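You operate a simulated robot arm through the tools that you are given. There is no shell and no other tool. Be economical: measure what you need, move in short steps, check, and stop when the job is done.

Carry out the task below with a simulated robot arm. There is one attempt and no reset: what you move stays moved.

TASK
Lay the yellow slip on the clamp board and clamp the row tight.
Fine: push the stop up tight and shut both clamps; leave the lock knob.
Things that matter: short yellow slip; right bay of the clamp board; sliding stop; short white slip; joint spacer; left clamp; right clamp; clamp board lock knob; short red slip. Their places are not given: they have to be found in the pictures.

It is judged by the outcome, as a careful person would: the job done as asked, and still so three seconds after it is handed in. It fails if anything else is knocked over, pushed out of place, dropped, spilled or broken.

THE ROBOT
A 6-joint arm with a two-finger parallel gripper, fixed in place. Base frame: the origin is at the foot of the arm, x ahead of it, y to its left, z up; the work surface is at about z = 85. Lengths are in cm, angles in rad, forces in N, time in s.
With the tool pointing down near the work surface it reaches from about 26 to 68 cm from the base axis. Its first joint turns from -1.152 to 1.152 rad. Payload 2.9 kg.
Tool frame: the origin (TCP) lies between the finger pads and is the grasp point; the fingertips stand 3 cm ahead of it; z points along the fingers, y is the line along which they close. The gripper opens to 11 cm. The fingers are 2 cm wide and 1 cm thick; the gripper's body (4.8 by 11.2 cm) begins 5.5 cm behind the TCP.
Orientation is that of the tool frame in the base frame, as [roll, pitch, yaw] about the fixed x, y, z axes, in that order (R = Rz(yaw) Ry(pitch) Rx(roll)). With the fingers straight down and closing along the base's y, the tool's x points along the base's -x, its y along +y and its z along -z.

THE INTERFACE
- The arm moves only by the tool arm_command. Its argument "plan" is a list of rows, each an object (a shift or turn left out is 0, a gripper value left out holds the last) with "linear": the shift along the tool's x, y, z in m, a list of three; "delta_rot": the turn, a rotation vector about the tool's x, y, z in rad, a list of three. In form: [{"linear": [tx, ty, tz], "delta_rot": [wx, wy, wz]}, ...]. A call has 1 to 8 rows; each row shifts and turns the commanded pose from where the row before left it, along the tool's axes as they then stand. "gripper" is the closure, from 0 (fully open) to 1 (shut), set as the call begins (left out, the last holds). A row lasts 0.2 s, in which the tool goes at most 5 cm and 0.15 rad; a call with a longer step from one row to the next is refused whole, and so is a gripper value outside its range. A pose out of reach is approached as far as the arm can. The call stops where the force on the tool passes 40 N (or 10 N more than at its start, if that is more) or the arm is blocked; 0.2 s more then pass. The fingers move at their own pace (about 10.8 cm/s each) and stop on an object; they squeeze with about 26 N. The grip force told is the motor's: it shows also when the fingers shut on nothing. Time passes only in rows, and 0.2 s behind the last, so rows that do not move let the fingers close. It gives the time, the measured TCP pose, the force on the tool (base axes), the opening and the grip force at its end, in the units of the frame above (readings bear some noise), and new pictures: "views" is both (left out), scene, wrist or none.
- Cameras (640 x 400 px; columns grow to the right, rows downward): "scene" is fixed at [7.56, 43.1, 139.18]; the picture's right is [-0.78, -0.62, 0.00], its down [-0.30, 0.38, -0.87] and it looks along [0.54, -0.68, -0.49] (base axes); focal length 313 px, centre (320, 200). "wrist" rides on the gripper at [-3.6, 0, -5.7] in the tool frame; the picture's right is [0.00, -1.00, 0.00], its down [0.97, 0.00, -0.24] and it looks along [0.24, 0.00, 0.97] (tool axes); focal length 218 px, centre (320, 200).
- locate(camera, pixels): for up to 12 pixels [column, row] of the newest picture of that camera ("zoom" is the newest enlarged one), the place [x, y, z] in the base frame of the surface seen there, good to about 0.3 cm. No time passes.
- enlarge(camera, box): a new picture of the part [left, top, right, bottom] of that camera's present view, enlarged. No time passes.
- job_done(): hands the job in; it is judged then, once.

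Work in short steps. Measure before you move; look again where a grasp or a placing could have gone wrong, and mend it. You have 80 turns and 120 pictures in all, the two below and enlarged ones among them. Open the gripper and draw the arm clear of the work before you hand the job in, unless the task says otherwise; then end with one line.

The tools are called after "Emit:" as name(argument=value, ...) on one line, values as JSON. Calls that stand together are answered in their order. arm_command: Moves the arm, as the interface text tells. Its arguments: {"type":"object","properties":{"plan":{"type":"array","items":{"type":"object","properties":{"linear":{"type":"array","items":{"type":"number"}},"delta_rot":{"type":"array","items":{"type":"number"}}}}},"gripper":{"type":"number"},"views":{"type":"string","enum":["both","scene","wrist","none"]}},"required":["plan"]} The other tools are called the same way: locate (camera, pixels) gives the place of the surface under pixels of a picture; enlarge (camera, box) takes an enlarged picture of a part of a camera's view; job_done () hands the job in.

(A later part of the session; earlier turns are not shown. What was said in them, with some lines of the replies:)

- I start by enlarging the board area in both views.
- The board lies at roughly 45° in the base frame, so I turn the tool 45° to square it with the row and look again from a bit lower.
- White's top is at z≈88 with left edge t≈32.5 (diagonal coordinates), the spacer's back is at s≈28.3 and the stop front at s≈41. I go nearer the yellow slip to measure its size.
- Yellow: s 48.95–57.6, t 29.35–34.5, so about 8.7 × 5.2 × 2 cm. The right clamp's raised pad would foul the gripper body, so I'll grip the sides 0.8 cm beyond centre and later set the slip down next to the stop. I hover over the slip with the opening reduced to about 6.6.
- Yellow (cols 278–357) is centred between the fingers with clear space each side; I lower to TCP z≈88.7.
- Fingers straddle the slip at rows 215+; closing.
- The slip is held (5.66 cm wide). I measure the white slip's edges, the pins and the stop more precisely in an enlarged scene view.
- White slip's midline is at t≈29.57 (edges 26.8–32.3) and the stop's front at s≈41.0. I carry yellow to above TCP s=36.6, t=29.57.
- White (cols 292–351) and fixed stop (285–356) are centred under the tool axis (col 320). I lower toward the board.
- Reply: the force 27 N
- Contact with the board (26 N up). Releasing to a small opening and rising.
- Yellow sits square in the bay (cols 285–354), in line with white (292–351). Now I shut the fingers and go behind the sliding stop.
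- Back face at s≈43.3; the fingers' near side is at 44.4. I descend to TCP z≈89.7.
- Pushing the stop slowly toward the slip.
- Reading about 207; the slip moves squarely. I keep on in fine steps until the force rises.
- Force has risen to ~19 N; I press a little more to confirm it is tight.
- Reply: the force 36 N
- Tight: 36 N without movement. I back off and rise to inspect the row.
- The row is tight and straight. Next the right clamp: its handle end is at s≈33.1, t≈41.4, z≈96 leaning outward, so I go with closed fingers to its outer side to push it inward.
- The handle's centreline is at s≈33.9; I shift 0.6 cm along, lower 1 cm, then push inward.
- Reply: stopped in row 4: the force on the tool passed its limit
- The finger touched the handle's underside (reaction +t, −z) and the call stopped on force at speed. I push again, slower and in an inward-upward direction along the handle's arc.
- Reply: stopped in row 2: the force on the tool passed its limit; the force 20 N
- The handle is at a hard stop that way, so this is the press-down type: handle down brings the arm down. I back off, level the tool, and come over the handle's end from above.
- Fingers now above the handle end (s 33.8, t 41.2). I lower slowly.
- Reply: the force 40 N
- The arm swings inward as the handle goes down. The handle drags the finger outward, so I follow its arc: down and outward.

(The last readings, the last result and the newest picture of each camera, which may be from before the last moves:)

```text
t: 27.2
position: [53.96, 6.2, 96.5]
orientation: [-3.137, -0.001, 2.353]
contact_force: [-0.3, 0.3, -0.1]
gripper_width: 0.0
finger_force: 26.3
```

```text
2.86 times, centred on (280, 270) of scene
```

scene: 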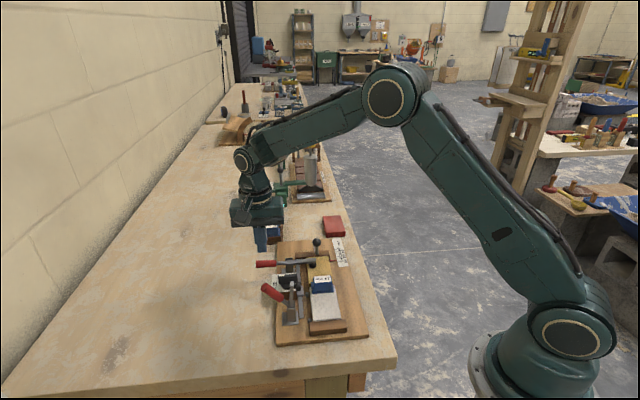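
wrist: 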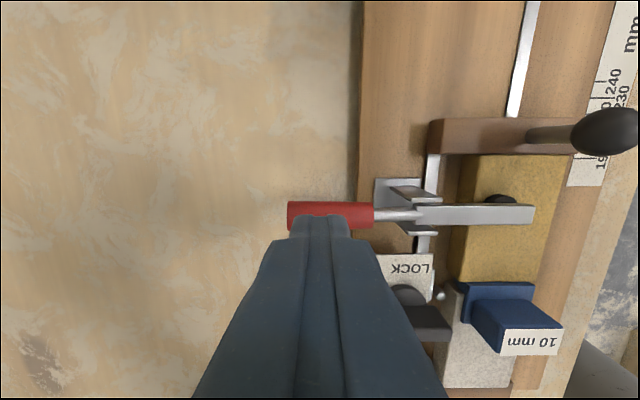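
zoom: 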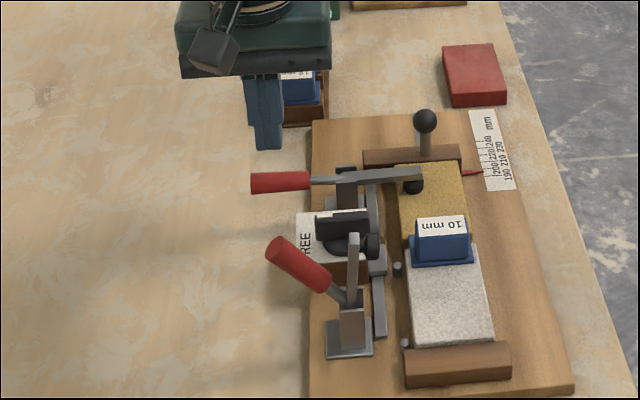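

The right clamp snapped down onto yellow. I check the handle's height and that the pad is on the slip.

Emit:
locate(camera="wrist", pixels=[[330, 208], [365, 212], [450, 212], [525, 212], [500, 198]])

Emit:
arm_command(plan=[{"linear": [0, 0, 0.01]}, {"linear": [0, 0, 0.004]}, {"linear": [0, 0, 0.004]}, {"linear": [0, 0, 0.003]}, {"linear": [0, 0, 0.003]}], views="scene")

```text
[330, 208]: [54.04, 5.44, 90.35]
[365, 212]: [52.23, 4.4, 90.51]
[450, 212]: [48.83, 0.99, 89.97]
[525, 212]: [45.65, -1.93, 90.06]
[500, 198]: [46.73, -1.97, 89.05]
```

```text
t: 28.4
position: [54.15, 6.17, 94.02]
orientation: [-3.136, -0.002, 2.352]
contact_force: [0.1, -0.7, 0.2]
gripper_width: 0.0
finger_force: 26.2
```

scene: 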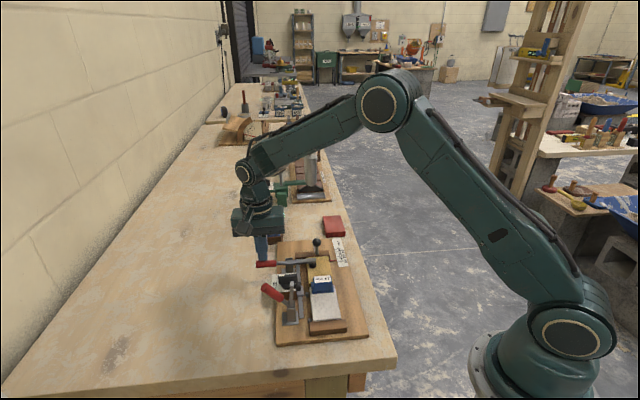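

Emit:
arm_command(plan=[{"linear": [0, 0, 0.003]}, {"linear": [0, 0, 0.003]}, {"linear": [0, 0, 0.002]}, {"linear": [0, 0, 0]}], views="none")

```text
t: 29.3
position: [54.09, 6.35, 93.64]
orientation: [-3.14, 0.003, 2.353]
contact_force: [-4.0, -0.6, 5.9]
gripper_width: 0.01
finger_force: 25.5
stopped in row 4: the force on the tool passed its limit (the readings are from after the stop); the commanded pose is now the measured one
```

The right clamp is firmly shut (hard contact at z 90.6). I rise and move above the left clamp's handle (s≈20.1, t≈41.2).

Emit:
arm_command(plan=[{"linear": [0, 0, -0.04]}, {"linear": [0, 0, -0.045]}, {"linear": [0.035, -0.004, 0]}, {"linear": [0.035, -0.004, 0]}, {"linear": [0.035, -0.004, 0]}, {"linear": [0.0315, -0.003, 0]}, {"linear": [0, 0, 0]}], views="both")

```text
t: 30.9
position: [43.47, 14.88, 102.19]
orientation: [-3.14, 0.003, 2.352]
contact_force: [0.1, -0.5, -0.2]
gripper_width: 0.0
finger_force: 26.2
```

scene: 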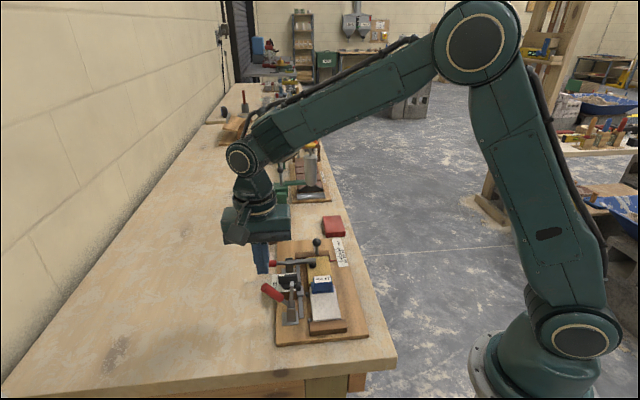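
wrist: 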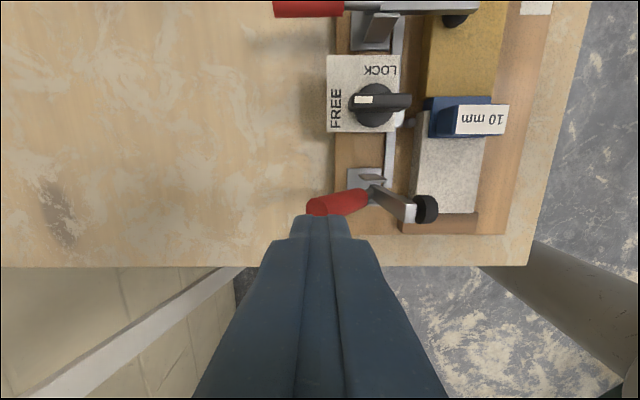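

The same relative view as before (handle end at (325,205)). I repeat the press.

Emit:
arm_command(plan=[{"linear": [0, 0, 0.015]}, {"linear": [0, 0, 0.006]}, {"linear": [0, 0, 0.004]}, {"linear": [0, 0, 0.004]}, {"linear": [0, 0, 0.004]}, {"linear": [0, 0, 0.004]}, {"linear": [0, 0, 0.002]}], views="none")

Emit:
arm_command(plan=[{"linear": [0, 0.004, 0.002]}, {"linear": [0, 0.003, 0.004]}, {"linear": [0, 0.003, 0.004]}, {"linear": [0, 0.002, 0.004]}, {"linear": [0, 0.002, 0.004]}], views="both")

```text
t: 32.5
position: [43.76, 15.17, 98.57]
orientation: [3.129, 0.006, 2.356]
contact_force: [14.6, 19.1, 25.5]
gripper_width: 0.0
finger_force: 25.4
```

```text
t: 33.7
position: [44.42, 15.83, 96.35]
orientation: [-3.138, 0.0, 2.353]
contact_force: [0.1, -0.5, 0.6]
gripper_width: 0.0
finger_force: 25.7
```

scene: 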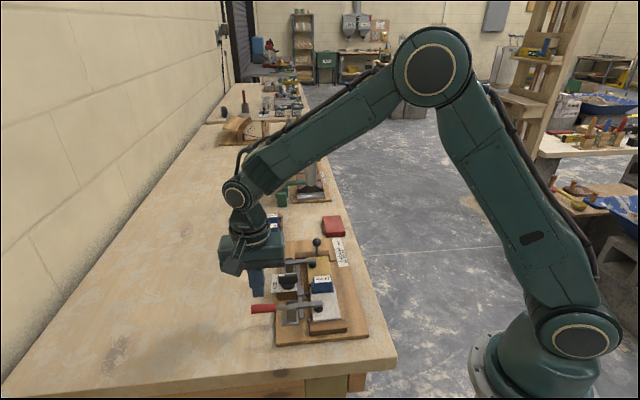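
wrist: 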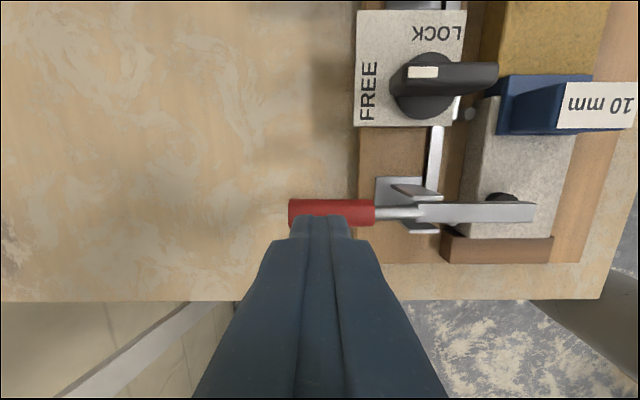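

Both clamps are down. I check the handle height, then rise clear and inspect the row.

Emit:
locate(camera="wrist", pixels=[[335, 207], [450, 212], [525, 212]])

Emit:
arm_command(plan=[{"linear": [0, 0, -0.04]}, {"linear": [0, 0, -0.04]}, {"linear": [0, 0, -0.04]}, {"linear": [-0.04, 0.0, -0.02]}, {"linear": [-0.04, -0.03, 0]}, {"linear": [-0.04, -0.03, 0]}, {"linear": [-0.02, -0.03, 0]}, {"linear": [0, 0, 0]}], gripper=0.3, views="both")

Emit:
enlarge(camera="scene", box=[250, 225, 370, 345])

Emit:
enlarge(camera="wrist", box=[200, 100, 440, 400])

```text
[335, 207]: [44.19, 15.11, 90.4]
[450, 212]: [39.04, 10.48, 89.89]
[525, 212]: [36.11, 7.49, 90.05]
```

```text
t: 35.5
position: [47.92, -0.57, 110.72]
orientation: [-3.141, 0.003, 2.353]
contact_force: [-0.9, 0.3, -0.5]
gripper_width: 7.69
finger_force: 0.1
```

scene: 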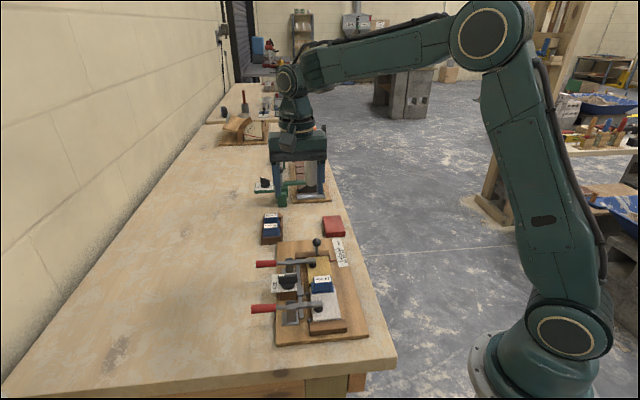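
wrist: 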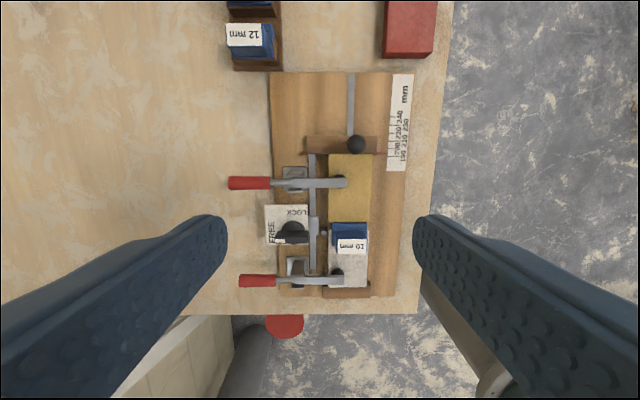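

```text
3.33 times, centred on (310, 285) of scene
```

zoom: 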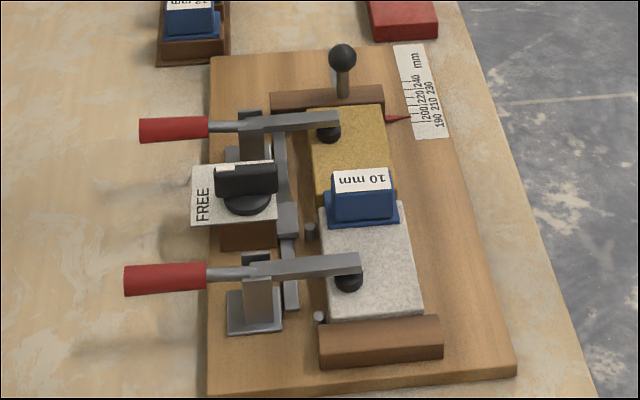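

```text
1.33 times, centred on (320, 250) of wrist
```

zoom: 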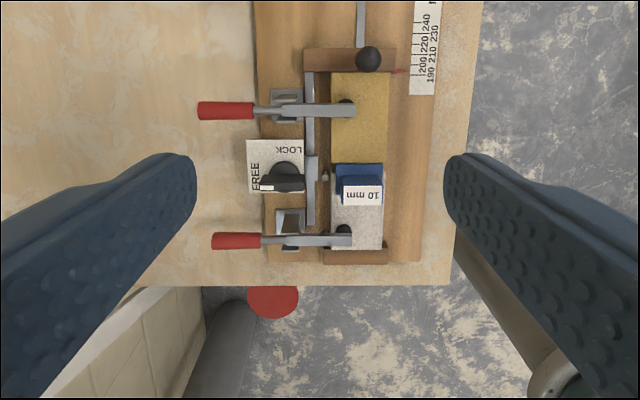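

Emit:
enlarge(camera="wrist", box=[300, 120, 420, 200])

Emit:
enlarge(camera="wrist", box=[290, 190, 410, 305])

```text
5.00 times, centred on (360, 160) of wrist
```

zoom: 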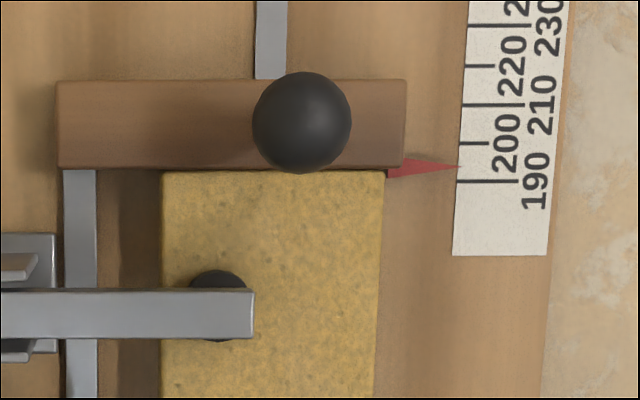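

```text
3.48 times, centred on (350, 248) of wrist
```

zoom: 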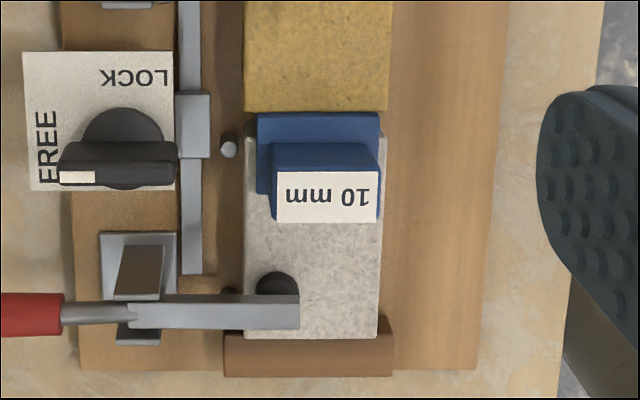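

The row is closed up (the stop touches yellow at about 194 mm), both pads bear on the slips, the knob is still at FREE, and the arm is clear with the gripper open. I hand it in.

Emit:
job_done()

```text
The job is handed in.
```

The yellow slip is in the right bay, in line with the white one. The stop is pushed up tight at about 194 mm, both clamps are shut, and the lock knob was left at FREE.
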